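You operate a simulated robot arm through the tools that you are given. There is no shell and no other tool.

You are at the controls of a simulated robot arm. One attempt, no reset.

JOB
Put things in order on the top of the long bench. At the end: the yellow peg (marked "SOFT") stands on top of the green extension ring; the white taped lens stands where the felt pad stood; the red peg (marked "FIRM") stands on top of the blue carton; the felt pad is on the banded silver tin; whatever was shut is shut again. Leave all else as you found it, and nothing knocked over.
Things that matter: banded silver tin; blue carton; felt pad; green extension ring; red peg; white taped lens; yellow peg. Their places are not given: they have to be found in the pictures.

It is judged by the outcome, as a careful person would: the job done as asked, and still so three seconds after it is handed in. It fails if anything else is knocked over, pushed out of place, dropped, spilled or broken.

ROBOT AND FRAMES
A 7-joint arm with a two-finger parallel gripper, fixed in place. Base frame: the origin is on the floor under the middle of its stand, x ahead of it, y to its left, z up; the work surface is at about z = 0.804. Lengths are in m, angles in rad, forces in N, time in s.
With the tool pointing down near the work surface it reaches from about 0.3 to 0.7 m from the base axis. Its first joint turns from -1.152 to 1.152 rad. Payload 1.57 kg.
The tool frame sits at the grasp point between the pads (the TCP): z along the fingers, y along the line on which they close. The tips reach 0.03 m beyond it. The gripper opens to 0.11 m. The fingers are 0.024 m wide and 0.012 m thick; the gripper's body (0.048 by 0.112 m) begins 0.078 m behind the TCP.
Orientation is that of the tool frame in the base frame, as a unit quaternion [w, x, y, z]. With the fingers straight down and closing along the base's y, the tool's x points along the base's -x, its y along +y and its z along -z.

CONTROLS
- The arm moves only by the tool nudge_tool. Its argument "steps" is a list of rows, each an object of numbers (a shift or turn left out is 0, a gripper value left out holds the last): "dx", "dy", "dz": the shift along the tool's x, y, z in units of 20 mm (1.0 is 20 mm); "ax", "ay", "az": the turn, a rotation vector about the tool's x, y, z in units of 6 degrees (1.0 is 6 degrees). In form: [{"dx": .., "dy": .., "dz": .., "ax": .., "ay": .., "az": ..}, ...]. A call has 1 to 20 rows; each row shifts and turns the commanded pose from where the row before left it, along the tool's axes as they then stand. "gripper" is the opening, from 0 (shut) to 1 (fully open), set as the call begins (left out, the last holds). A call with a number of a shift or a turn outside -1 to 1 is refused whole. Rows are played at 5 a second. More than 0.05 m and 0.15 rad between two rows, or a gripper value outside its range, and nothing of the call is played. Where a pose cannot be reached the arm comes as near as it can. A force on the tool above 40 N (or 10 N above the force at the start of the call, whichever is more), or a blocked arm, ends the call early, and 0.2 s more pass. The fingers move at their own pace (about 0.108 m/s each) and stop on an object; they squeeze with about 43 N. The grip force told is the motor's: it shows also when the fingers shut on nothing. Time passes only in rows, and 0.2 s behind the last, so rows that do not move let the fingers close. It gives the time, the measured TCP pose, the force on the tool (base axes), the opening and the grip force at its end, in the units of the frame above (readings bear some noise), with the torque about the TCP (base axes, N m) and any sound that the robot's microphone picked up.
- Cameras (640 x 400 px; columns grow to the right, rows downward): "scene" is fixed at [0.1687, -0.4007, 1.3969]; the picture's right is [0.71, -0.70, 0.00], its down [-0.45, -0.46, -0.77] and it looks along [0.54, 0.55, -0.64] (base axes); focal length 337 px, centre (320, 200). "wrist" rides on the gripper at [0.07, 0.016, -0.141] in the tool frame; the picture's right is [-0.23, 0.97, 0.00], its down [-0.86, -0.20, -0.48] and it looks along [-0.47, -0.11, 0.88] (tool axes); focal length 222 px, centre (320, 200).
- snapshot(camera): a new picture of that camera. The clock stands still meanwhile.
- probe_pixels(camera, pixels): for up to 12 pixels [column, row] of the newest picture of that camera ("zoom" is the newest enlarged one), the place [x, y, z] in the base frame of the surface seen there, good to about 0.003 m. The clock stands still meanwhile.
- enlarge(camera, box): a new picture of the part [left, top, right, bottom] of that camera's present view, enlarged. The clock stands still meanwhile.
- finish_job(): hands the job in; it is judged then, once.

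Open the gripper and draw the arm clear of the work before you hand the job in, unless the task says otherwise.

The tools are called after "Call:" by a JSON object that holds its "api" and its "payload". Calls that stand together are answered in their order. nudge_tool: Moves the arm, as the interface text tells. Its arguments: {"type":"object","properties":{"steps":{"type":"array","items":{"type":"object","properties":{"dx":{"type":"number"},"dy":{"type":"number"},"dz":{"type":"number"},"ax":{"type":"number"},"ay":{"type":"number"},"az":{"type":"number"}}}},"gripper":{"type":"number"}},"required":["steps"]} The other tools are called the same way: snapshot (camera) takes a picture; probe_pixels (camera, pixels) gives the place of the surface under pixels of a picture; enlarge (camera, box) takes an enlarged picture of a part of a camera's view; finish_job () hands the job in.

At the start:

```text
clock: 0.0
eef_pos: [0.4223, -0.0295, 1.0995]
orientation: [0.0, 0.0, 1.0, 0.0]
ft_force: [0.1, 0.2, 1.2]
wrist_torque: [0.01, -0.02, 0.01]
finger_gap: 0.1099
grip_force: 0.3
```

scene: 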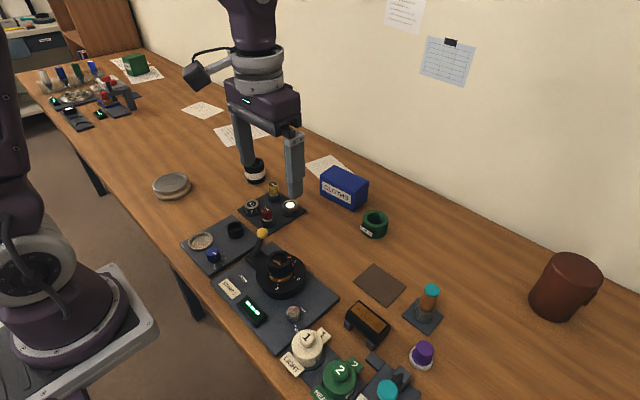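
wrist: 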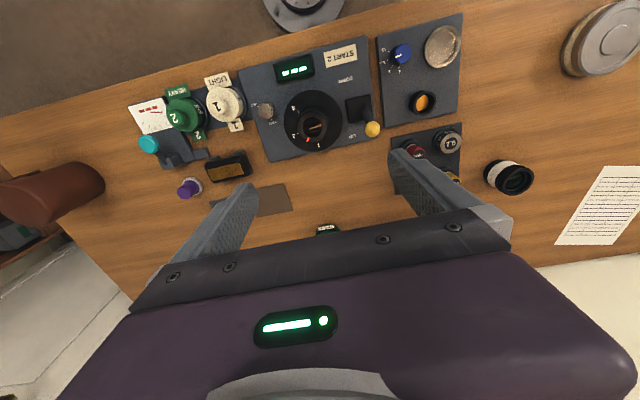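

I start by looking closely at the scene: the bench shows a blue carton near (344,188), a green ring near (374,224), a brown felt pad near (380,284), and a grey tin near (172,186). I enlarge parts to find pegs and lens.

Call:
{"api": "enlarge", "payload": {"camera": "scene", "box": [140, 140, 400, 300]}}

Call:
{"api": "enlarge", "payload": {"camera": "scene", "box": [200, 230, 460, 400]}}

Call:
{"api": "enlarge", "payload": {"camera": "wrist", "box": [360, 80, 560, 220]}}

```text
2.46 times, centred on (270, 220) of scene
```

zoom: 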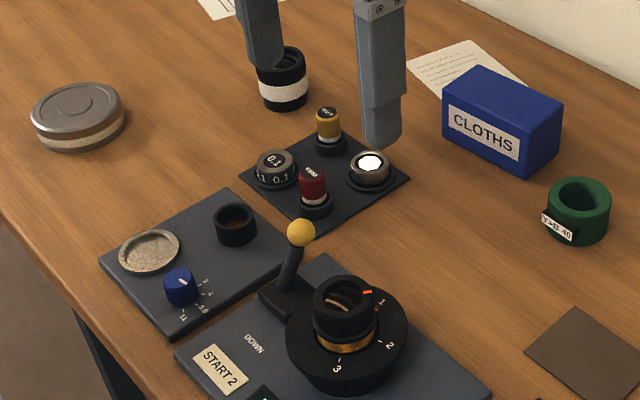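

```text
2.35 times, centred on (330, 315) of scene
```

zoom: 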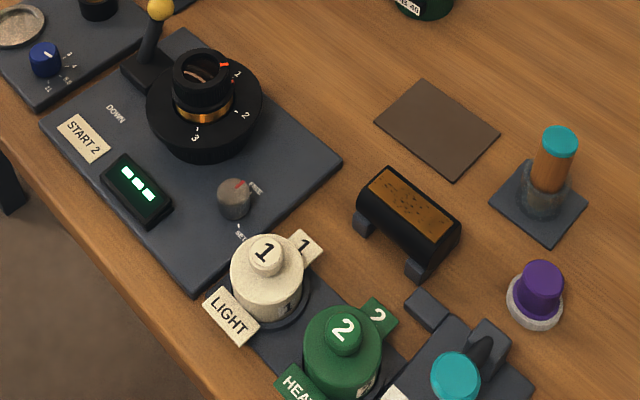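

```text
2.86 times, centred on (460, 150) of wrist
```

zoom: 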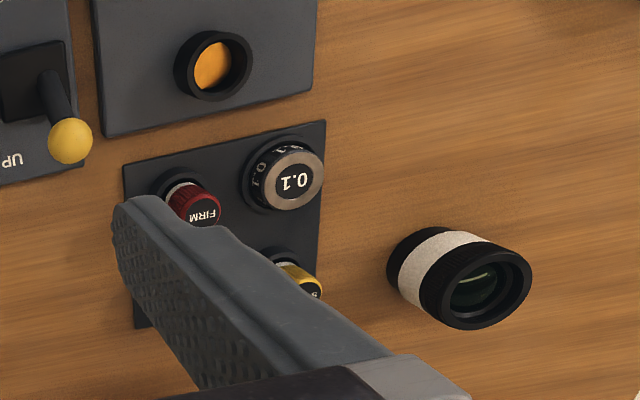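

I look closer at the candidates for the felt pad (brown square at (380,284), and the block at (366,324)), the tin at (172,186) and the pegs' plate at (272,208).

Call:
{"api": "enlarge", "payload": {"camera": "scene", "box": [330, 250, 450, 330]}}

Call:
{"api": "probe_pixels", "payload": {"camera": "zoom", "pixels": [[280, 80], [410, 175], [250, 285], [120, 180], [265, 180], [450, 190], [110, 180], [240, 300], [200, 360]]}}

Call:
{"api": "enlarge", "payload": {"camera": "scene", "box": [230, 150, 320, 240]}}

Call:
{"api": "enlarge", "payload": {"camera": "scene", "box": [130, 160, 250, 280]}}

Call:
{"api": "enlarge", "payload": {"camera": "scene", "box": [300, 150, 400, 250]}}

```text
5.00 times, centred on (390, 290) of scene
```

zoom: 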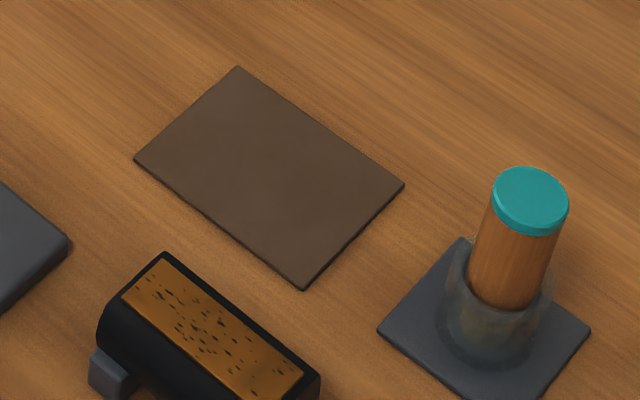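

```text
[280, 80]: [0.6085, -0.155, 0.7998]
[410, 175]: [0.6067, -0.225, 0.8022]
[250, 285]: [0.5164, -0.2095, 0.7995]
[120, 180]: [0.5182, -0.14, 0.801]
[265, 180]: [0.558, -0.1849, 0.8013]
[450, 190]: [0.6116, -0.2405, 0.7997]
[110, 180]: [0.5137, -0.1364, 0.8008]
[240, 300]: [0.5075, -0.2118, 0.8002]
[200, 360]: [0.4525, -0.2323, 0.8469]
```

```text
4.44 times, centred on (275, 195) of scene
```

zoom: 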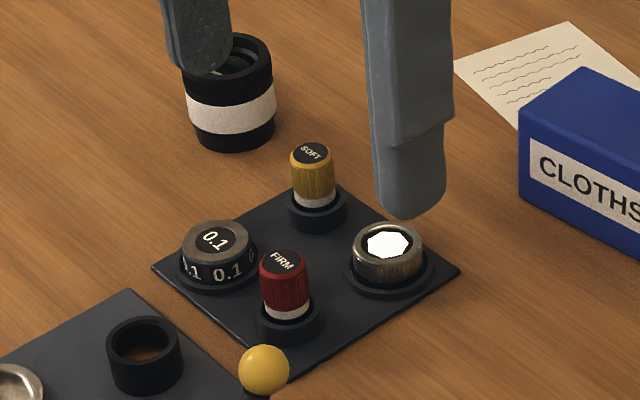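

```text
3.33 times, centred on (190, 220) of scene
```

zoom: 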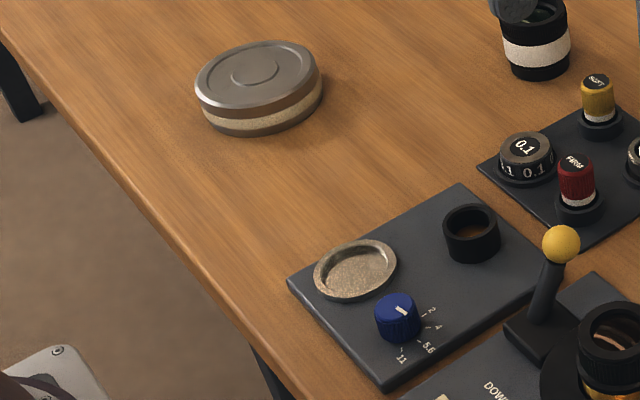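

```text
4.00 times, centred on (350, 200) of scene
```

zoom: 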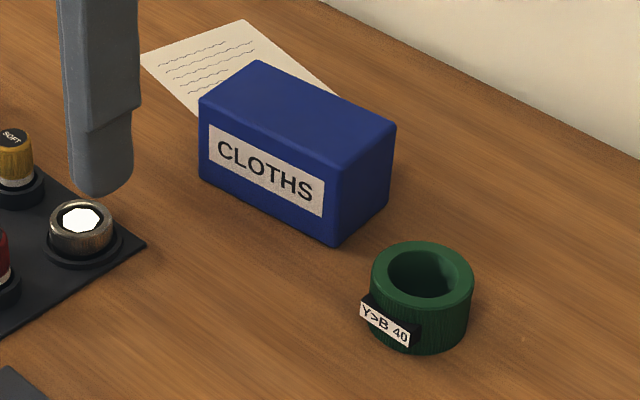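

The brown square lies flush at z≈0.800 (same as the bench), so it may be only a mat. I check the purple object at (422,355) with the white fuzzy base, and the rest of the right side.

Call:
{"api": "enlarge", "payload": {"camera": "scene", "box": [390, 330, 460, 380]}}

Call:
{"api": "enlarge", "payload": {"camera": "wrist", "box": [120, 80, 300, 220]}}

Call:
{"api": "enlarge", "payload": {"camera": "scene", "box": [280, 300, 440, 400]}}

Call:
{"api": "enlarge", "payload": {"camera": "scene", "box": [20, 40, 180, 140]}}

Call:
{"api": "enlarge", "payload": {"camera": "scene", "box": [500, 230, 640, 340]}}

```text
8.00 times, centred on (425, 355) of scene
```

zoom: 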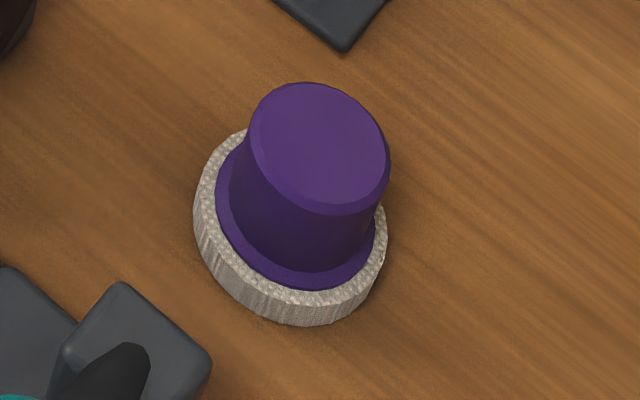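

```text
2.86 times, centred on (210, 150) of wrist
```

zoom: 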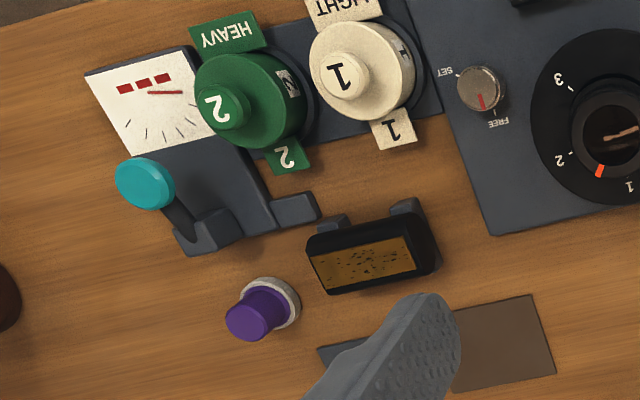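

```text
4.00 times, centred on (360, 350) of scene
```

zoom: 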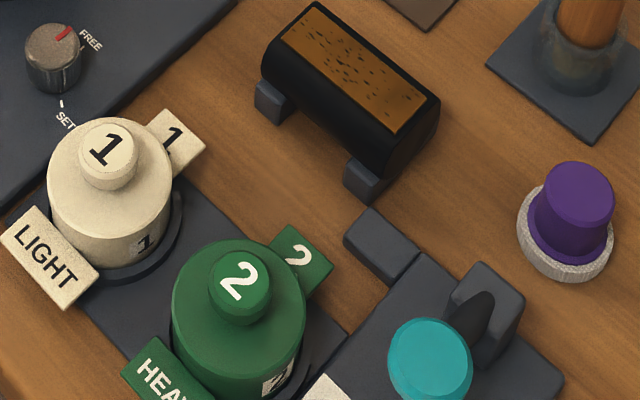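

```text
4.00 times, centred on (100, 90) of scene
```

zoom: 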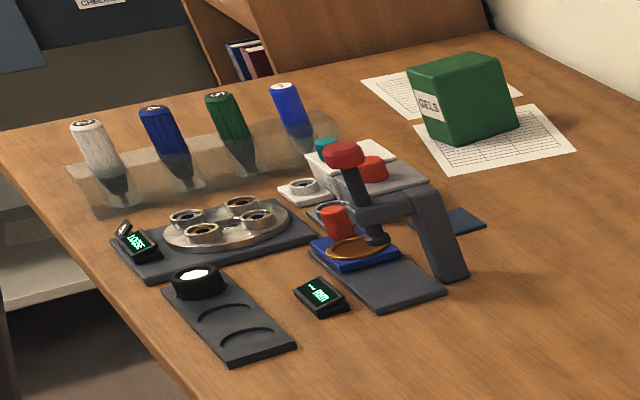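

```text
3.64 times, centred on (570, 285) of scene
```

zoom: 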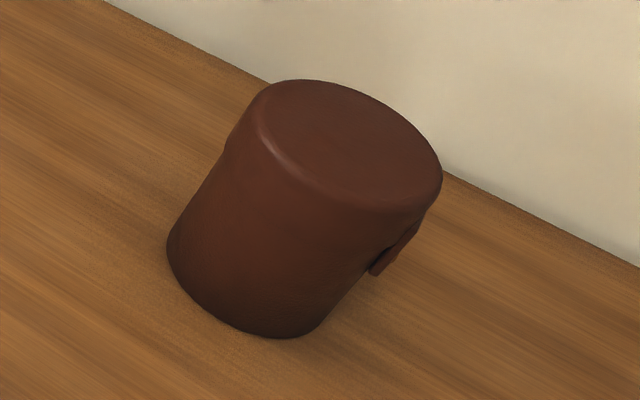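

The purple knob with the white felt base at (422,355) is the felt pad. Now I probe the places of all the named objects from scene zooms, beginning with the pegs/lens.

Call:
{"api": "enlarge", "payload": {"camera": "scene", "box": [230, 150, 320, 240]}}

Call:
{"api": "probe_pixels", "payload": {"camera": "zoom", "pixels": [[312, 153], [312, 180], [313, 205], [315, 225], [283, 260], [286, 290], [287, 310], [288, 335], [230, 110], [240, 60], [267, 90], [235, 145]]}}

Call:
{"api": "probe_pixels", "payload": {"camera": "zoom", "pixels": [[185, 90], [276, 90], [290, 165], [335, 165], [260, 270], [308, 270], [340, 340], [380, 310], [205, 130], [265, 130], [213, 240], [390, 245]]}}

Call:
{"api": "enlarge", "payload": {"camera": "scene", "box": [310, 160, 400, 250]}}

Call:
{"api": "probe_pixels", "payload": {"camera": "zoom", "pixels": [[240, 80], [200, 20], [80, 70], [215, 140], [340, 100], [455, 220], [415, 240], [500, 240], [455, 265], [450, 255], [450, 310], [390, 310]]}}

Call:
{"api": "enlarge", "payload": {"camera": "scene", "box": [390, 330, 460, 380]}}

Call:
{"api": "probe_pixels", "payload": {"camera": "zoom", "pixels": [[315, 140], [255, 150], [385, 150], [310, 210], [320, 90], [310, 245], [295, 295], [290, 310], [200, 210], [385, 240], [260, 200], [365, 220]]}}

Call:
{"api": "enlarge", "payload": {"camera": "scene", "box": [140, 150, 210, 220]}}

Call:
{"api": "probe_pixels", "payload": {"camera": "zoom", "pixels": [[280, 180], [200, 200], [360, 160], [270, 140], [290, 230], [290, 320], [150, 290], [440, 200], [140, 220], [440, 180]]}}

```text
4.44 times, centred on (275, 195) of scene
```

zoom: 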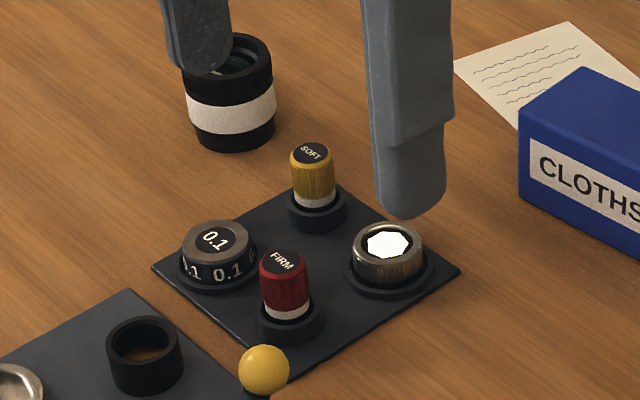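

```text
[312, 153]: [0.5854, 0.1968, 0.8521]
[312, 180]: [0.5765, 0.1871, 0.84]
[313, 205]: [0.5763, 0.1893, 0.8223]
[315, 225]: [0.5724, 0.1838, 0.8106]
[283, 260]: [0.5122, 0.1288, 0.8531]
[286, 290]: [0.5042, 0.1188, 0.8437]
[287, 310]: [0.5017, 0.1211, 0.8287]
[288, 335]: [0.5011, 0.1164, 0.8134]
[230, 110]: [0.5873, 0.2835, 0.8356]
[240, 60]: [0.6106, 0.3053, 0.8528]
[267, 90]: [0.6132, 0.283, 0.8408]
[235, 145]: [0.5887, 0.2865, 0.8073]
```

```text
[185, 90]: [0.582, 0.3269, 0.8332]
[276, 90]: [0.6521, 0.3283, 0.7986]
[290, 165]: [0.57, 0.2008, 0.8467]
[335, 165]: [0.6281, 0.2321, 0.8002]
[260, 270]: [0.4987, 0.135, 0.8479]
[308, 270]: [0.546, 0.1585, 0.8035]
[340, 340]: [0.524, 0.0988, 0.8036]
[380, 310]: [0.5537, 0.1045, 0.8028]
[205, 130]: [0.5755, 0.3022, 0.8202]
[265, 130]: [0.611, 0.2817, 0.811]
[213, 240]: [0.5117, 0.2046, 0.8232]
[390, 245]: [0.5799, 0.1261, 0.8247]
```

```text
4.44 times, centred on (355, 205) of scene
```

zoom: 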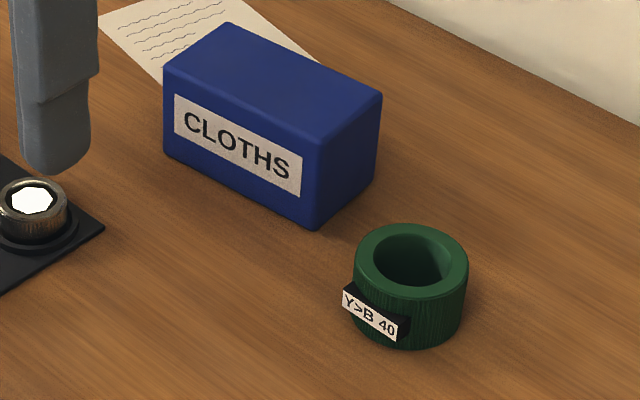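

```text
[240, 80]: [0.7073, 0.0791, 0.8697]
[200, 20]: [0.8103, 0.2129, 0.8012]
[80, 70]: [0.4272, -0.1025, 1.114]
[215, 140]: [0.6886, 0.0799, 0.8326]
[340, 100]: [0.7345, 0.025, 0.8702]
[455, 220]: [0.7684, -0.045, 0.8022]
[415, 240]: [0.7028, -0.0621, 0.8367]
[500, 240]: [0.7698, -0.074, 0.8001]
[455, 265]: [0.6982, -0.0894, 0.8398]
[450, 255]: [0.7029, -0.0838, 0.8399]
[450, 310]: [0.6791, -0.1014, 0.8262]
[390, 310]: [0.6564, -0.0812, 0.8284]
```

```text
8.00 times, centred on (425, 355) of scene
```

zoom: 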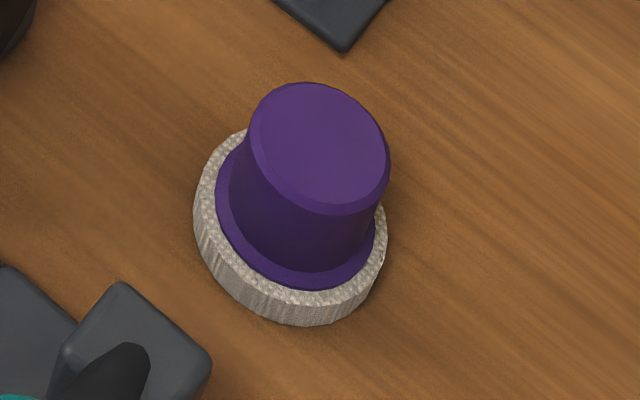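

```text
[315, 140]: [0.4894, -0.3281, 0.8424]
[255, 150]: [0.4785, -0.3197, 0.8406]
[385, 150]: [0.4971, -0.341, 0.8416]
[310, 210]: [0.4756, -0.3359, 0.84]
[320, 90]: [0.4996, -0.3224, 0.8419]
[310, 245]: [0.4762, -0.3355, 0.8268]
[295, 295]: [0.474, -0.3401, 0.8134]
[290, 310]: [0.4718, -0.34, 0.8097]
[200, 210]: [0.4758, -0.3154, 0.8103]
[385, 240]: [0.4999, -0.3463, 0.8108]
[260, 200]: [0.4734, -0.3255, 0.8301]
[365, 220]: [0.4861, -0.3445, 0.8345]
```

```text
5.71 times, centred on (175, 185) of scene
```

zoom: 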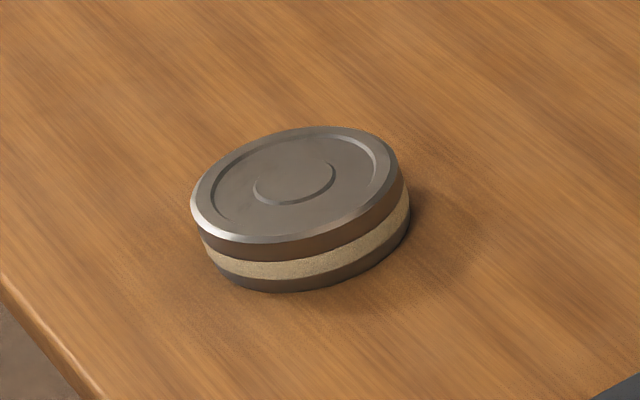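

```text
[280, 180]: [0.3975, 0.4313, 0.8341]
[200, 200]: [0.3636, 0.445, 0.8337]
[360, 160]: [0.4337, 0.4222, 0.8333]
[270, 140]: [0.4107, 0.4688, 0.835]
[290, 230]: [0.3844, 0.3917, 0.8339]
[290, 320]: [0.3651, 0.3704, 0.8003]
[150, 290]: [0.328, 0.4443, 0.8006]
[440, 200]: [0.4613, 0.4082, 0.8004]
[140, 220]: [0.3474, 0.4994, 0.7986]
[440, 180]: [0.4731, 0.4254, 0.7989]
```

Rough places: yellow peg top ≈(0.582,0.194,0.852), red peg top ≈(0.511,0.128,0.853), lens ≈(0.60,0.30), ring ≈(0.70,-0.075,0.84), carton ≈(0.72,0.05,0.87), pad ≈(0.487,-0.33,0.842), tin ≈(0.398,0.43,0.834). I check the ring's hole and carton's extents further.

Call:
{"api": "enlarge", "payload": {"camera": "scene", "box": [350, 200, 400, 250]}}

Call:
{"api": "probe_pixels", "payload": {"camera": "zoom", "pixels": [[320, 170], [270, 160], [370, 170], [320, 130], [320, 200], [310, 215], [320, 240], [320, 100], [200, 160], [430, 175], [300, 180], [340, 180]]}}

Call:
{"api": "enlarge", "payload": {"camera": "scene", "box": [310, 155, 380, 225]}}

Call:
{"api": "probe_pixels", "payload": {"camera": "zoom", "pixels": [[200, 120], [120, 180], [300, 260], [520, 200], [320, 170], [230, 130], [105, 165], [310, 255], [320, 275], [500, 190], [210, 115], [110, 285]]}}

```text
8.00 times, centred on (375, 225) of scene
```

zoom: 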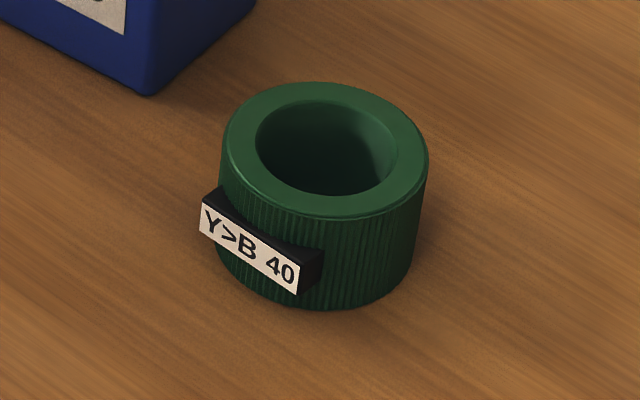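

```text
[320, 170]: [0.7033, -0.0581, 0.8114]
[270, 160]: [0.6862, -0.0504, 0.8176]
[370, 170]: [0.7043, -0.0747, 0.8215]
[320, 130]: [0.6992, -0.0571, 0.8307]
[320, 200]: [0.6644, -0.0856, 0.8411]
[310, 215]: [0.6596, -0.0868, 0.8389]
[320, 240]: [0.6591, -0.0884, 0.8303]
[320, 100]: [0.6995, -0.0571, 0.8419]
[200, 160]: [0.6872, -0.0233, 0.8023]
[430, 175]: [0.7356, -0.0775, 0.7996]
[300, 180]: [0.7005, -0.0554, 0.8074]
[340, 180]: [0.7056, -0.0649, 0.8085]
```

```text
5.71 times, centred on (345, 190) of scene
```

zoom: 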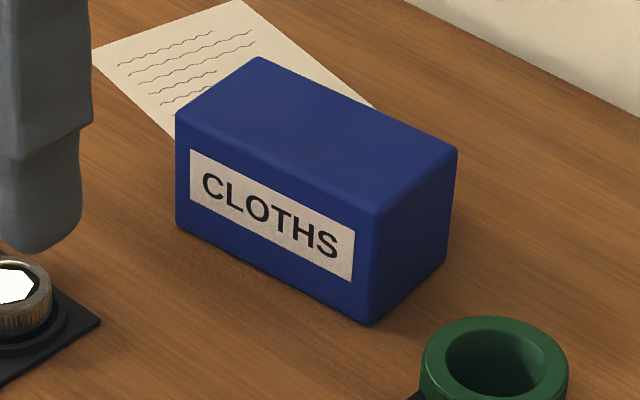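

```text
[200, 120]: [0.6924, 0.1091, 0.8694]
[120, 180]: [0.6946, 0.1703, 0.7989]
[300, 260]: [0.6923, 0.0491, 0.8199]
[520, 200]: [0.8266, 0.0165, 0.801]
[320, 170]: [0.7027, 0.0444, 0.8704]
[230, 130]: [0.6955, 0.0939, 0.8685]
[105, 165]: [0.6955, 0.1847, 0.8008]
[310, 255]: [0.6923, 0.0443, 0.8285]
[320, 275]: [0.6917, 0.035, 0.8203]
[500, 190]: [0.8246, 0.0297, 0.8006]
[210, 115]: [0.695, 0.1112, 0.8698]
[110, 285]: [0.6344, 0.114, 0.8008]
```

The ring is an open ring (outer ≈0.062, hole ≈0.042), so peg placement there needs care. I probe the obstacles near the pad and take a fresh wrist look by moving over the ring side later.

Call:
{"api": "snapshot", "payload": {"camera": "scene"}}

Call:
{"api": "probe_pixels", "payload": {"camera": "scene", "pixels": [[388, 388], [431, 290], [366, 315], [385, 320], [400, 372], [340, 370], [308, 340], [278, 262], [262, 233], [422, 320], [235, 228], [570, 275]]}}

Call:
{"api": "nudge_tool", "payload": {"steps": [{"dx": -1, "dy": 0.0, "dz": 0}, {"dx": -1, "dy": 0.0, "dz": 0}, {"dx": -1, "dy": 0.0, "dz": 0}, {"dx": -1, "dy": 0.0, "dz": 0}, {"dx": -1, "dy": -0.5, "dz": 0}, {"dx": -1, "dy": -0.5, "dz": 0}, {"dx": 0, "dy": 0, "dz": 0}], "gripper": 1}}

Call:
{"api": "snapshot", "payload": {"camera": "wrist"}}

```text
taken
```

scene: 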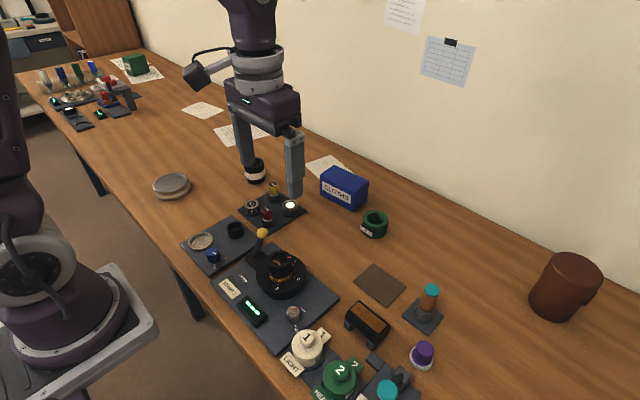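

```text
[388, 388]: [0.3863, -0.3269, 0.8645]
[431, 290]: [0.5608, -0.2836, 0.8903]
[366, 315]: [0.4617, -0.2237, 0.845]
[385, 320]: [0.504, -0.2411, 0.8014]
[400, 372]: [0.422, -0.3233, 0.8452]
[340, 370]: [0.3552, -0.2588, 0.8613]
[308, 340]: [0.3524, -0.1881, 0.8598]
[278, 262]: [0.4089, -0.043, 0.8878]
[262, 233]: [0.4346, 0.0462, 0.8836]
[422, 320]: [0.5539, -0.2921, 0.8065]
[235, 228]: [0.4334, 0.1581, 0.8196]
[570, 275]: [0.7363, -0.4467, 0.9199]
```

```text
clock: 1.6
eef_pos: [0.5436, -0.0496, 1.1004]
orientation: [0.0, 0.0, 1.0, -0.001]
ft_force: [-0.6, 0.3, 0.7]
wrist_torque: [0.02, 0.0, 0.0]
finger_gap: 0.1098
grip_force: 0.0
```

```text
taken
```

wrist: 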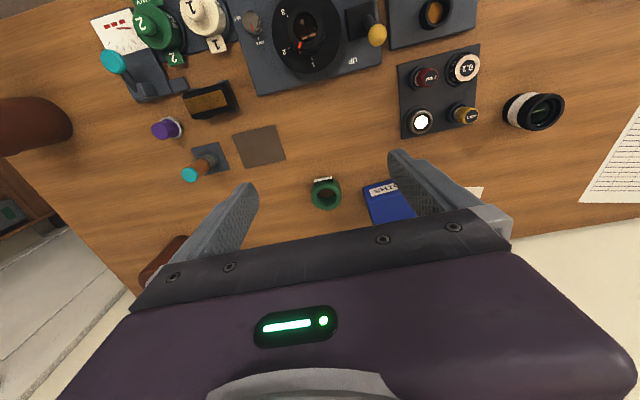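

The wrist view shows the ring at (326,192), pegs at (425,76) and (463,115), lens at (533,110). I enlarge these and probe.

Call:
{"api": "enlarge", "payload": {"camera": "wrist", "box": [296, 160, 356, 220]}}

Call:
{"api": "probe_pixels", "payload": {"camera": "zoom", "pixels": [[320, 200], [340, 220], [320, 170], [300, 190], [360, 200], [320, 280], [320, 240], [240, 200], [420, 200], [340, 330]]}}

Call:
{"api": "enlarge", "payload": {"camera": "wrist", "box": [390, 40, 490, 140]}}

Call:
{"api": "probe_pixels", "payload": {"camera": "zoom", "pixels": [[240, 125], [195, 115], [420, 245], [390, 235], [440, 245], [260, 130], [260, 60], [160, 120]]}}

Call:
{"api": "enlarge", "payload": {"camera": "wrist", "box": [490, 70, 580, 150]}}

```text
6.67 times, centred on (326, 190) of wrist
```

zoom: 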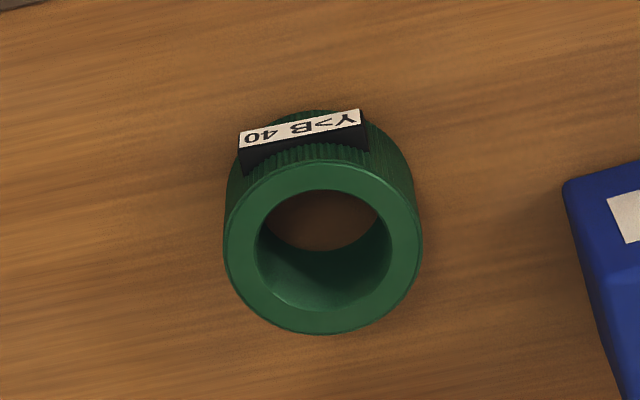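

```text
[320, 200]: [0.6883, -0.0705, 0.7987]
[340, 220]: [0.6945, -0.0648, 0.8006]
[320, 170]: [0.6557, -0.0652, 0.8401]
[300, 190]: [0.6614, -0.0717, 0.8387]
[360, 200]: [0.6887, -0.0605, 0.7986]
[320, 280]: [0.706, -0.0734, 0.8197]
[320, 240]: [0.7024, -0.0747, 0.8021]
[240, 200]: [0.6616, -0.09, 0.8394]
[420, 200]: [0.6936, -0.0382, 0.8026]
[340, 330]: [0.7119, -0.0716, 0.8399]
```

```text
4.00 times, centred on (440, 90) of wrist
```

zoom: 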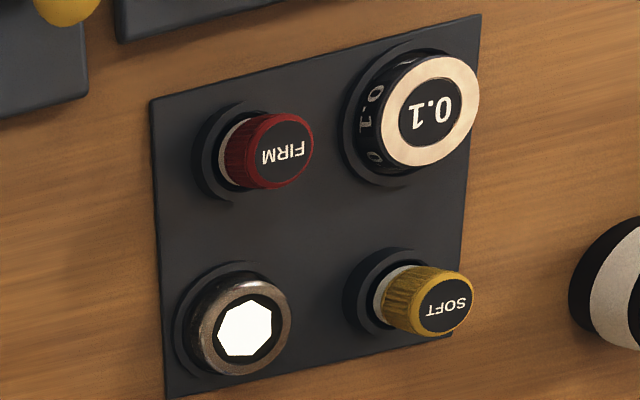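

```text
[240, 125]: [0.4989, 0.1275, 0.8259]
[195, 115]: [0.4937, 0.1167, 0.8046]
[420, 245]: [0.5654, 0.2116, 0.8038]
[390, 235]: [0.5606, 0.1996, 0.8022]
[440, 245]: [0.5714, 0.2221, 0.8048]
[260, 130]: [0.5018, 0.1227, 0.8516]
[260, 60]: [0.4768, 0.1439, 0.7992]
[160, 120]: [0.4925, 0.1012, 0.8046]
```

```text
5.00 times, centred on (535, 110) of wrist
```

zoom: 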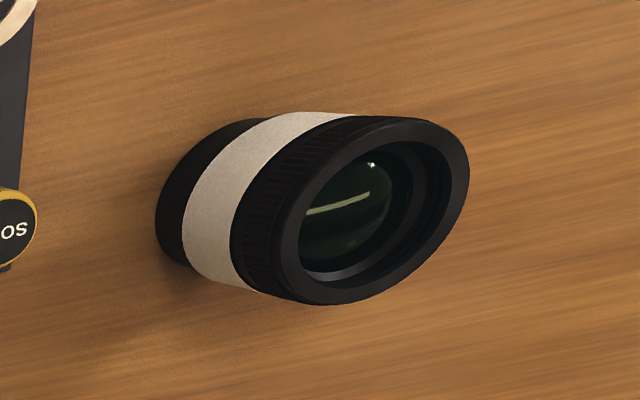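

The ring is open right through to the bench (z≈0.80 inside), hole centre about (0.683,-0.071). I go first to the felt pad: travel at height to above it and look down.

Call:
{"api": "nudge_tool", "payload": {"steps": [{"dx": 0.2, "dy": -1}, {"dx": 0.2, "dy": -1}, {"dx": 0.2, "dy": -1}, {"dx": 0.2, "dy": -1}, {"dx": 0.2, "dy": -1}, {"dx": 0.2, "dy": -1}, {"dx": 0.2, "dy": -1}, {"dx": 0.2, "dy": -1}, {"dx": 0.2, "dy": -1}, {"dx": 0.2, "dy": -1}, {"dx": 0.2, "dy": -1}, {"dx": 0.2, "dy": -1}, {"dx": 0.2, "dy": -1}, {"dx": 0.23, "dy": -1, "dz": 1}, {"dz": 1}, {"dz": 1}, {"dz": 1}, {"dz": 0}], "gripper": 1}}

Call:
{"api": "snapshot", "payload": {"camera": "wrist"}}

Call:
{"api": "snapshot", "payload": {"camera": "scene"}}

```text
clock: 5.4
eef_pos: [0.4887, -0.3307, 1.0211]
orientation: [-0.001, -0.001, 1.0, 0.0]
ft_force: [-0.3, -0.2, -0.3]
wrist_torque: [-0.01, 0.0, 0.02]
finger_gap: 0.1098
grip_force: 0.1
```

```text
taken
```

wrist: 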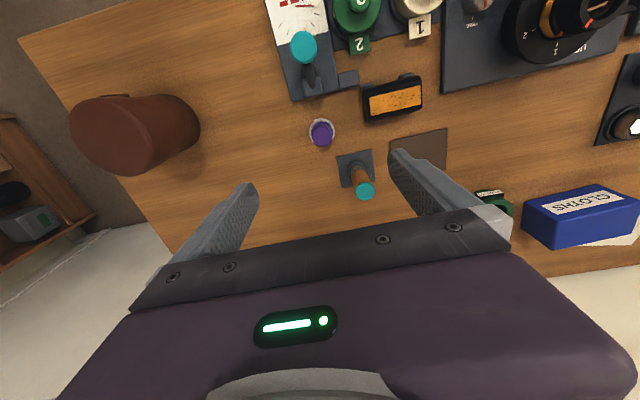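

```text
taken
```

scene: 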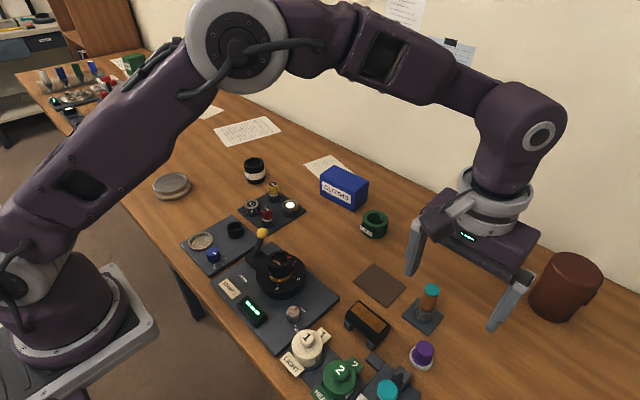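

The pad shows at (321,132) in the wrist picture, seen nearly from straight above. I enlarge and probe its edges.

Call:
{"api": "enlarge", "payload": {"camera": "wrist", "box": [296, 107, 346, 157]}}

Call:
{"api": "probe_pixels", "payload": {"camera": "zoom", "pixels": [[320, 200], [330, 220], [250, 200], [400, 220], [330, 290], [330, 140], [300, 90], [180, 190], [460, 190], [320, 330]]}}

```text
8.00 times, centred on (321, 132) of wrist
```

zoom: 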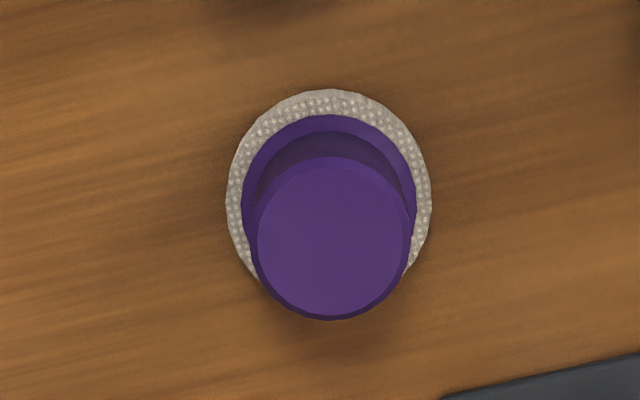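

```text
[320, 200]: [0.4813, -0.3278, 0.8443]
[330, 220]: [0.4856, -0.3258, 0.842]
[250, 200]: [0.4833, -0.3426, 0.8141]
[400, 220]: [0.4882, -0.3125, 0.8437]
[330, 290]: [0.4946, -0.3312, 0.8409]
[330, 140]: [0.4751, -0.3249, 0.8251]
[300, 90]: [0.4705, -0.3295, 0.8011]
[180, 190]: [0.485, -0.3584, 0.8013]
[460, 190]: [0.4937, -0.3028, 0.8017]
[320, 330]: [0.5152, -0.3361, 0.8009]
```

Knob top centre ≈(0.488,-0.329), diameter ≈0.027, flange top ≈0.816; the felt disc is ≈0.040 across. I descend to TCP z≈0.852 so the tips stop above the flange, with gripper partly open.

Call:
{"api": "nudge_tool", "payload": {"steps": [{"dx": 0.03, "dy": 0.1, "dz": 1}, {"dz": 1}, {"dz": 1}, {"dz": 1}, {"dz": 1}, {"dz": 1}, {"dz": 1}, {"dz": 1}, {"dz": 0.4}, {"dz": 0}], "gripper": 0.65}}

Call:
{"api": "snapshot", "payload": {"camera": "wrist"}}

Call:
{"api": "snapshot", "payload": {"camera": "scene"}}

```text
clock: 7.6
eef_pos: [0.4849, -0.3285, 0.8535]
orientation: [0.0, 0.0, 1.0, 0.0]
ft_force: [0.2, -0.2, -0.3]
wrist_torque: [-0.01, 0.03, 0.01]
finger_gap: 0.0714
grip_force: 0.0
```

```text
taken
```

wrist: 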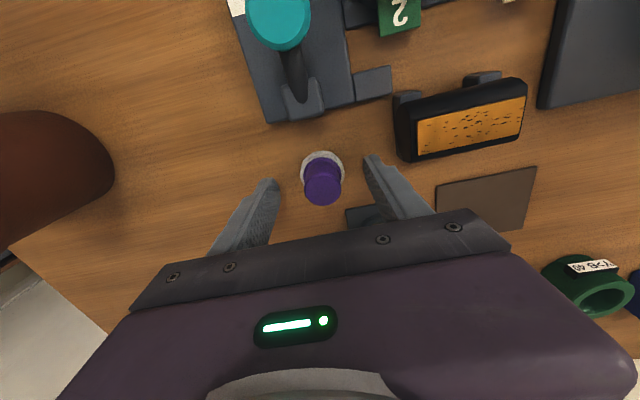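

```text
taken
```

scene: 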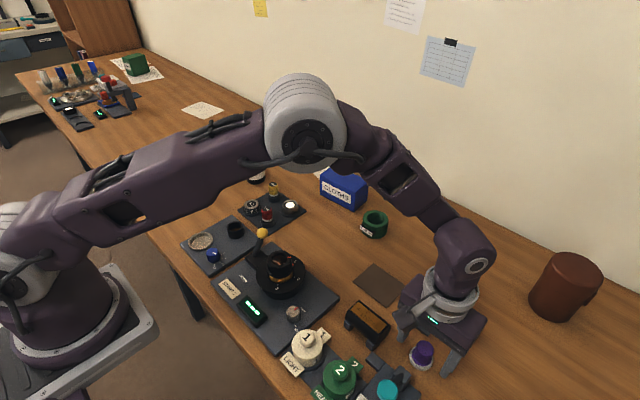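

The knob at (322,180) sits between the fingers. I shift 2.5 mm in +x, then close on it.

Call:
{"api": "nudge_tool", "payload": {"steps": [{"dx": -0.12}, {}], "gripper": 0.65}}

Call:
{"api": "nudge_tool", "payload": {"steps": [{}, {}, {}, {}, {}], "gripper": 0}}

```text
clock: 8.2
eef_pos: [0.4879, -0.329, 0.855]
orientation: [0.0, 0.0, 1.0, 0.0]
ft_force: [-1.1, -0.2, 0.2]
wrist_torque: [-0.01, -0.04, 0.02]
finger_gap: 0.0715
grip_force: 0.0
```

```text
clock: 9.4
eef_pos: [0.4885, -0.3283, 0.8537]
orientation: [-0.001, 0.0, 1.0, 0.0]
ft_force: [-0.2, -0.3, 0.3]
wrist_torque: [0.02, 0.02, 0.02]
finger_gap: 0.0279
grip_force: 38.2
```

The fingers hold at a gap of 0.0279 with 38 N: the knob is gripped. I lift gently and look.

Call:
{"api": "nudge_tool", "payload": {"steps": [{"dz": -0.5}, {"dz": -1}, {"dz": -1}, {"dz": -1}, {}], "gripper": 0}}

Call:
{"api": "snapshot", "payload": {"camera": "wrist"}}

Call:
{"api": "snapshot", "payload": {"camera": "scene"}}

```text
clock: 10.6
eef_pos: [0.4906, -0.3267, 0.9238]
orientation: [0.0, -0.001, 1.0, 0.0]
ft_force: [0.2, 0.6, 0.3]
wrist_torque: [0.01, 0.01, 0.03]
finger_gap: 0.0
grip_force: 21.8
```

```text
taken
```

wrist: 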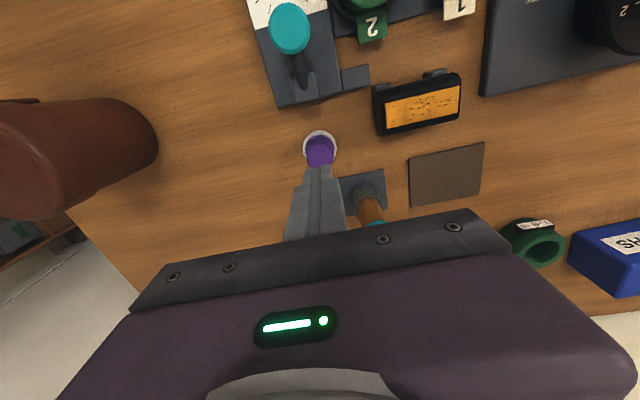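

```text
taken
```

scene: 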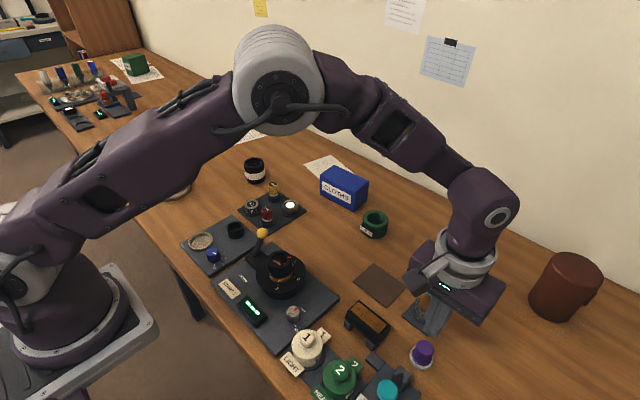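

The knob slipped out (gap 0), the pad still stands. I look closely at whether it moved.

Call:
{"api": "enlarge", "payload": {"camera": "scene", "box": [390, 330, 460, 380]}}

Call:
{"api": "probe_pixels", "payload": {"camera": "zoom", "pixels": [[315, 140], [255, 150], [385, 150], [310, 205], [320, 90], [310, 245], [295, 275], [290, 295], [205, 210], [380, 240], [330, 230], [300, 180]]}}

Call:
{"api": "enlarge", "payload": {"camera": "wrist", "box": [290, 120, 350, 180]}}

```text
8.00 times, centred on (425, 355) of scene
```

zoom: 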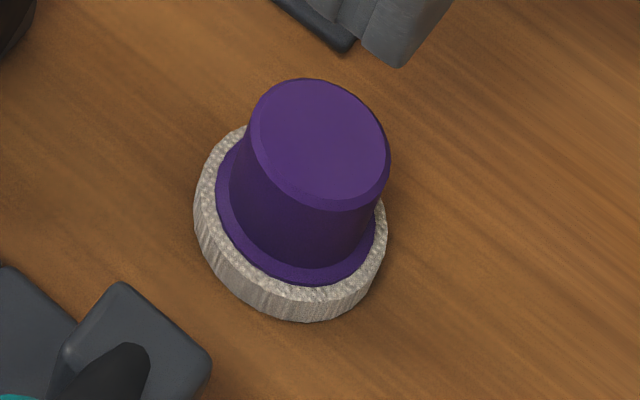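

```text
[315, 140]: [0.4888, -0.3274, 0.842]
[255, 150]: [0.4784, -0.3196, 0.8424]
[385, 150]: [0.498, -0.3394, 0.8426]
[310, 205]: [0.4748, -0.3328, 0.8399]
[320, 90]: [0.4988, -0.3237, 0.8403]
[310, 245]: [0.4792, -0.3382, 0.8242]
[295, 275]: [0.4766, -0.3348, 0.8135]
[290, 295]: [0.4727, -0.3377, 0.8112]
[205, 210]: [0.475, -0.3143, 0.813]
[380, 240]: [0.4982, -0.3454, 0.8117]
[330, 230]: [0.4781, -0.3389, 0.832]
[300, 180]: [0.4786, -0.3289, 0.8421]
```

```text
6.67 times, centred on (320, 150) of wrist
```

zoom: 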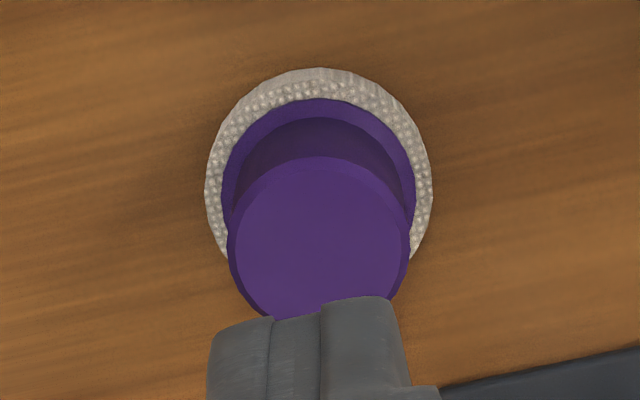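

The pad has not moved (base centre still ≈(0.487,-0.330)); the grip was too shallow on a slightly tapered knob. I open, go down about 8 mm deeper than before, and grip again.

Call:
{"api": "nudge_tool", "payload": {"steps": [{}, {}, {"dz": 1}, {"dz": 1}, {"dz": 1}, {"dz": 0.5}, {"dz": 0.2}, {"dz": 0.1}, {"dz": 0.1}, {}], "gripper": 0.6}}

Call:
{"api": "enlarge", "payload": {"camera": "scene", "box": [380, 310, 470, 390]}}

```text
clock: 12.8
eef_pos: [0.489, -0.3279, 0.8446]
orientation: [0.0, -0.001, 1.0, 0.0]
ft_force: [-0.4, -0.1, -0.1]
wrist_torque: [0.0, 0.01, 0.0]
finger_gap: 0.0659
grip_force: 0.0
```

```text
5.00 times, centred on (425, 350) of scene
```

zoom: 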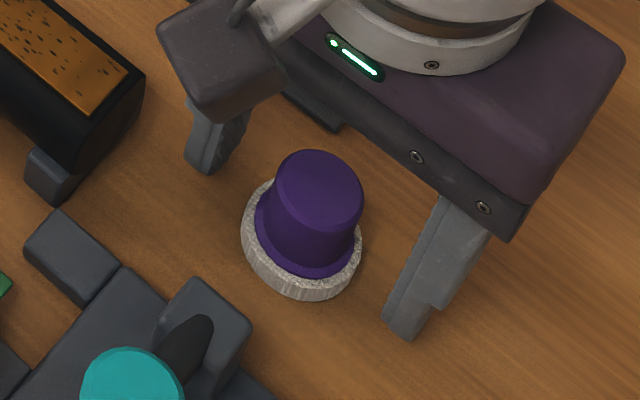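

I check the finger tips' places relative to the knob with probes.

Call:
{"api": "probe_pixels", "payload": {"camera": "zoom", "pixels": [[400, 330], [390, 310], [415, 325], [200, 165], [190, 160], [215, 160], [240, 130], [430, 260], [310, 180]]}}

```text
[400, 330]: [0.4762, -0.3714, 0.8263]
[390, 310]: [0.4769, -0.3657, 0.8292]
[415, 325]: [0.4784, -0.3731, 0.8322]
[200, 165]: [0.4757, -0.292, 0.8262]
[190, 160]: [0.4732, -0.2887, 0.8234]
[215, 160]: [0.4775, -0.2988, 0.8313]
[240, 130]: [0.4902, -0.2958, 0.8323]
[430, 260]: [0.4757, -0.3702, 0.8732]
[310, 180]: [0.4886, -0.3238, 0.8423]
```

Fingers are centred at x≈0.488, tips ≈0.82, straddling the knob. I close and then lift very slowly.

Call:
{"api": "nudge_tool", "payload": {"steps": [{}, {}, {}, {}, {}], "gripper": 0}}

Call:
{"api": "nudge_tool", "payload": {"steps": [{"dz": -0.1}, {"dz": -0.1}, {"dz": -0.1}, {"dz": -0.2}, {}], "gripper": 0}}

Call:
{"api": "enlarge", "payload": {"camera": "scene", "box": [380, 310, 470, 390]}}

```text
clock: 14.0
eef_pos: [0.4899, -0.3288, 0.8437]
orientation: [0.0, 0.0, 1.0, 0.001]
ft_force: [0.1, -1.4, 2.1]
wrist_torque: [-0.08, 0.02, 0.03]
finger_gap: 0.0282
grip_force: 38.0
```

```text
clock: 15.2
eef_pos: [0.488, -0.3285, 0.8548]
orientation: [0.0, 0.0, 1.0, 0.0]
ft_force: [-0.5, -0.1, -0.5]
wrist_torque: [0.02, -0.04, 0.0]
finger_gap: 0.028
grip_force: 37.9
```

```text
5.00 times, centred on (425, 350) of scene
```

zoom: 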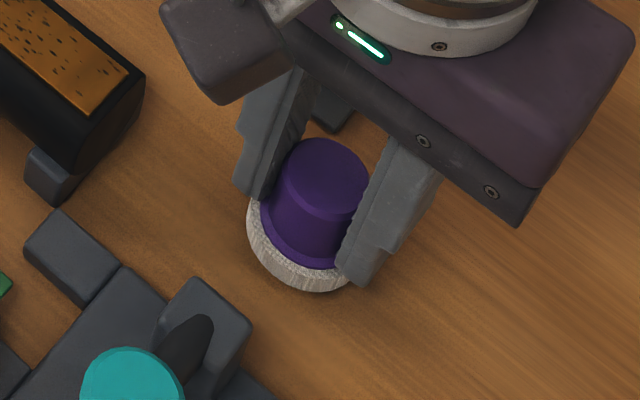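

The pad appears lifted with the tips just above its flange. I lift a bit more and check for slip.

Call:
{"api": "nudge_tool", "payload": {"steps": [{"dz": -0.2}, {"dz": -0.3}, {"dz": -0.4}, {"dz": -0.5}, {"dz": -0.5}, {}], "gripper": 0}}

Call:
{"api": "enlarge", "payload": {"camera": "scene", "box": [380, 290, 470, 370]}}

Call:
{"api": "probe_pixels", "payload": {"camera": "zoom", "pixels": [[330, 160], [300, 230], [330, 290], [320, 260], [250, 190], [400, 290]]}}

```text
clock: 16.6
eef_pos: [0.4892, -0.3292, 0.8923]
orientation: [-0.001, 0.001, 1.0, 0.0]
ft_force: [0.4, -0.3, -0.8]
wrist_torque: [0.03, 0.02, -0.03]
finger_gap: 0.0281
grip_force: 38.0
```

```text
5.00 times, centred on (425, 330) of scene
```

zoom: 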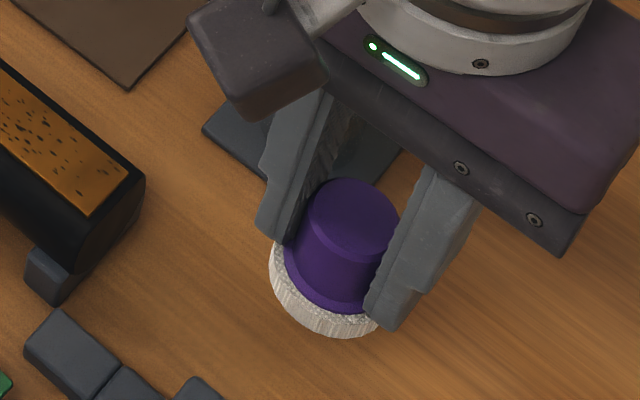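

```text
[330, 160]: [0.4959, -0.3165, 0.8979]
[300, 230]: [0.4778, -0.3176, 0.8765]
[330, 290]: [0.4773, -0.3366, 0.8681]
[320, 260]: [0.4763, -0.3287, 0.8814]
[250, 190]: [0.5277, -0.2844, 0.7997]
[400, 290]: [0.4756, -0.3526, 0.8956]
```

The pad is held steadily (gap 0.0281). I raise and carry it at TCP z≈1.02 toward the tin near (0.40,0.43).

Call:
{"api": "nudge_tool", "payload": {"steps": [{"dz": -0.7}, {"dz": -1}, {"dz": -1}, {"dz": -1}, {"dz": -1}, {"dz": -1, "dy": 0.4}, {"dz": -0.8, "dy": 0.7}, {"dy": 1}, {"dy": 1}, {"dy": 1}, {"dy": 1}, {"dy": 1}, {"dy": 1}, {"dy": 1}, {"dy": 1}, {"dy": 1}, {"dy": 1}, {"dy": 1}, {"dy": 1}, {"dy": 0.9}], "gripper": 0}}

Call:
{"api": "nudge_tool", "payload": {"steps": [{"dx": 0.2, "dy": 1}, {"dx": 0.2, "dy": 1}, {"dx": 0.2, "dy": 1}, {"dx": 0.2, "dy": 1}, {"dx": 0.2, "dy": 1}, {"dx": 0.2, "dy": 1}, {"dx": 0.2, "dy": 1}, {"dx": 0.2, "dy": 1}, {"dx": 0.2, "dy": 1}, {"dx": 0.2, "dy": 1}, {"dx": 0.2, "dy": 1}, {"dx": 0.2, "dy": 1}, {"dx": 0.2, "dy": 1}, {"dx": 0.2, "dy": 1}, {"dx": 0.2, "dy": 1}, {"dx": 0.2, "dy": 1}, {"dx": 0.2, "dy": 0.8}, {"dx": 0.2, "dy": 0.6}, {"dx": 0.2, "dy": 0.4}, {}], "gripper": 0}}

Call:
{"api": "snapshot", "payload": {"camera": "wrist"}}

Call:
{"api": "snapshot", "payload": {"camera": "scene"}}

```text
clock: 20.8
eef_pos: [0.4916, -0.0474, 1.0223]
orientation: [-0.001, 0.0, 1.0, 0.0]
ft_force: [0.1, 1.2, -1.0]
wrist_torque: [0.0, 0.01, -0.02]
finger_gap: 0.0283
grip_force: 38.4
```

```text
clock: 25.0
eef_pos: [0.4125, 0.3072, 1.0222]
orientation: [-0.001, -0.001, 1.0, 0.0]
ft_force: [1.0, 0.4, -0.6]
wrist_torque: [-0.02, -0.01, 0.0]
finger_gap: 0.0278
grip_force: 38.4
```

```text
taken
```

wrist: 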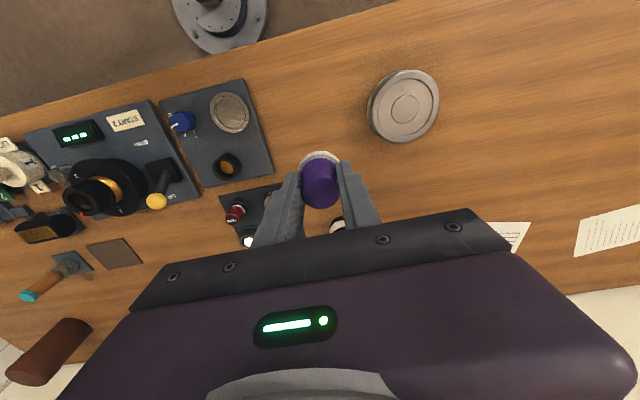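

```text
taken
```

scene: 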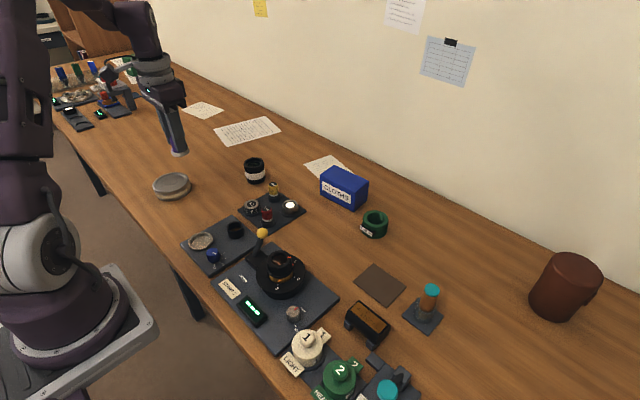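

The tin shows at (405,106) in the wrist picture. I enlarge and probe its rim to find the centre.

Call:
{"api": "enlarge", "payload": {"camera": "wrist", "box": [355, 60, 455, 150]}}

Call:
{"api": "probe_pixels", "payload": {"camera": "zoom", "pixels": [[320, 190], [150, 210], [500, 180], [310, 60], [330, 320], [240, 200], [400, 190], [320, 120], [320, 260], [180, 290], [460, 290]]}}

```text
4.44 times, centred on (405, 105) of wrist
```

zoom: 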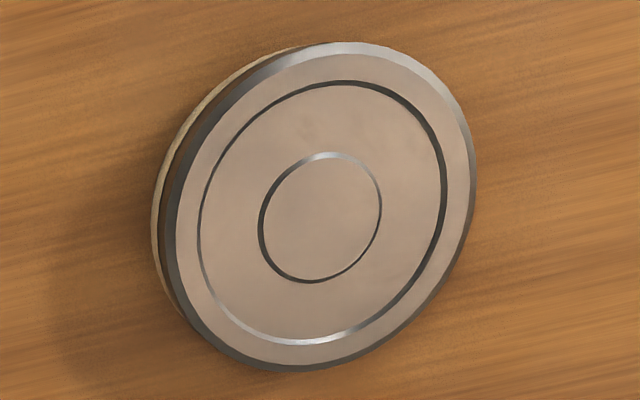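

```text
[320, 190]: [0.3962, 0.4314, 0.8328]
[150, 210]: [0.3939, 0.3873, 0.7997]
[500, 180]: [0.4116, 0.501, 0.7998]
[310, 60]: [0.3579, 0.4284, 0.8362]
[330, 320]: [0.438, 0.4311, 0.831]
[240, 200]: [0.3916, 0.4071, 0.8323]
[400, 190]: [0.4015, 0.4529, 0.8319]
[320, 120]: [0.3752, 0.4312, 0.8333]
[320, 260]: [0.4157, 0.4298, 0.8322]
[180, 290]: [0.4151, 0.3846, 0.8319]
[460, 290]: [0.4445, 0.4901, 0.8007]
```

Tin centre ≈(0.402,0.431), lid top ≈0.833. I move over it and lower until the pad's base is about 1 cm above the lid.

Call:
{"api": "nudge_tool", "payload": {"steps": [{"dx": 0.1, "dy": 1}, {"dx": 0.1, "dy": 1}, {"dx": 0.1, "dy": 1}, {"dx": 0.1, "dy": 1}, {"dx": 0.075, "dy": 1}, {"dy": 0.7}, {"dy": 0.425}, {"dz": 0.6}, {"dz": 1}, {"dz": 1}, {"dz": 1}, {"dz": 1}, {"dz": 1}, {"dz": 0.8}, {}], "gripper": 0}}

Call:
{"api": "enlarge", "payload": {"camera": "scene", "box": [130, 120, 230, 220]}}

Call:
{"api": "snapshot", "payload": {"camera": "wrist"}}

```text
clock: 28.2
eef_pos: [0.4034, 0.43, 0.8943]
orientation: [0.0, 0.0, 1.0, 0.0]
ft_force: [1.0, -0.9, -0.8]
wrist_torque: [0.01, 0.03, 0.0]
finger_gap: 0.0278
grip_force: 38.0
```

```text
4.00 times, centred on (180, 170) of scene
```

zoom: 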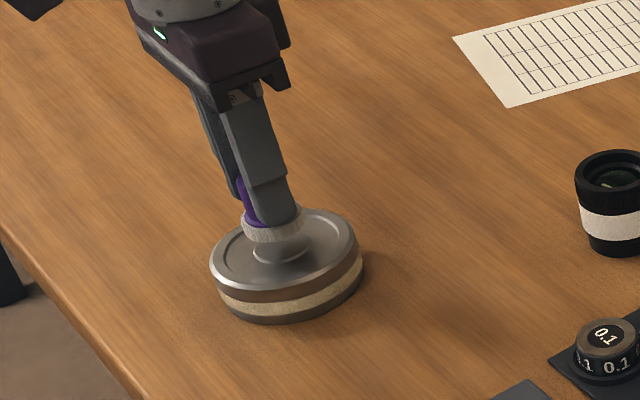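

```text
taken
```

wrist: 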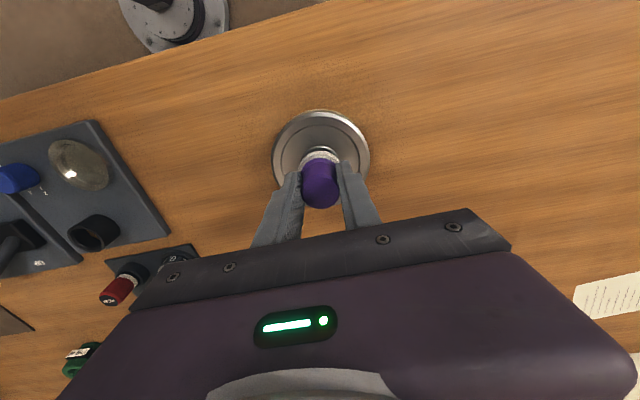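

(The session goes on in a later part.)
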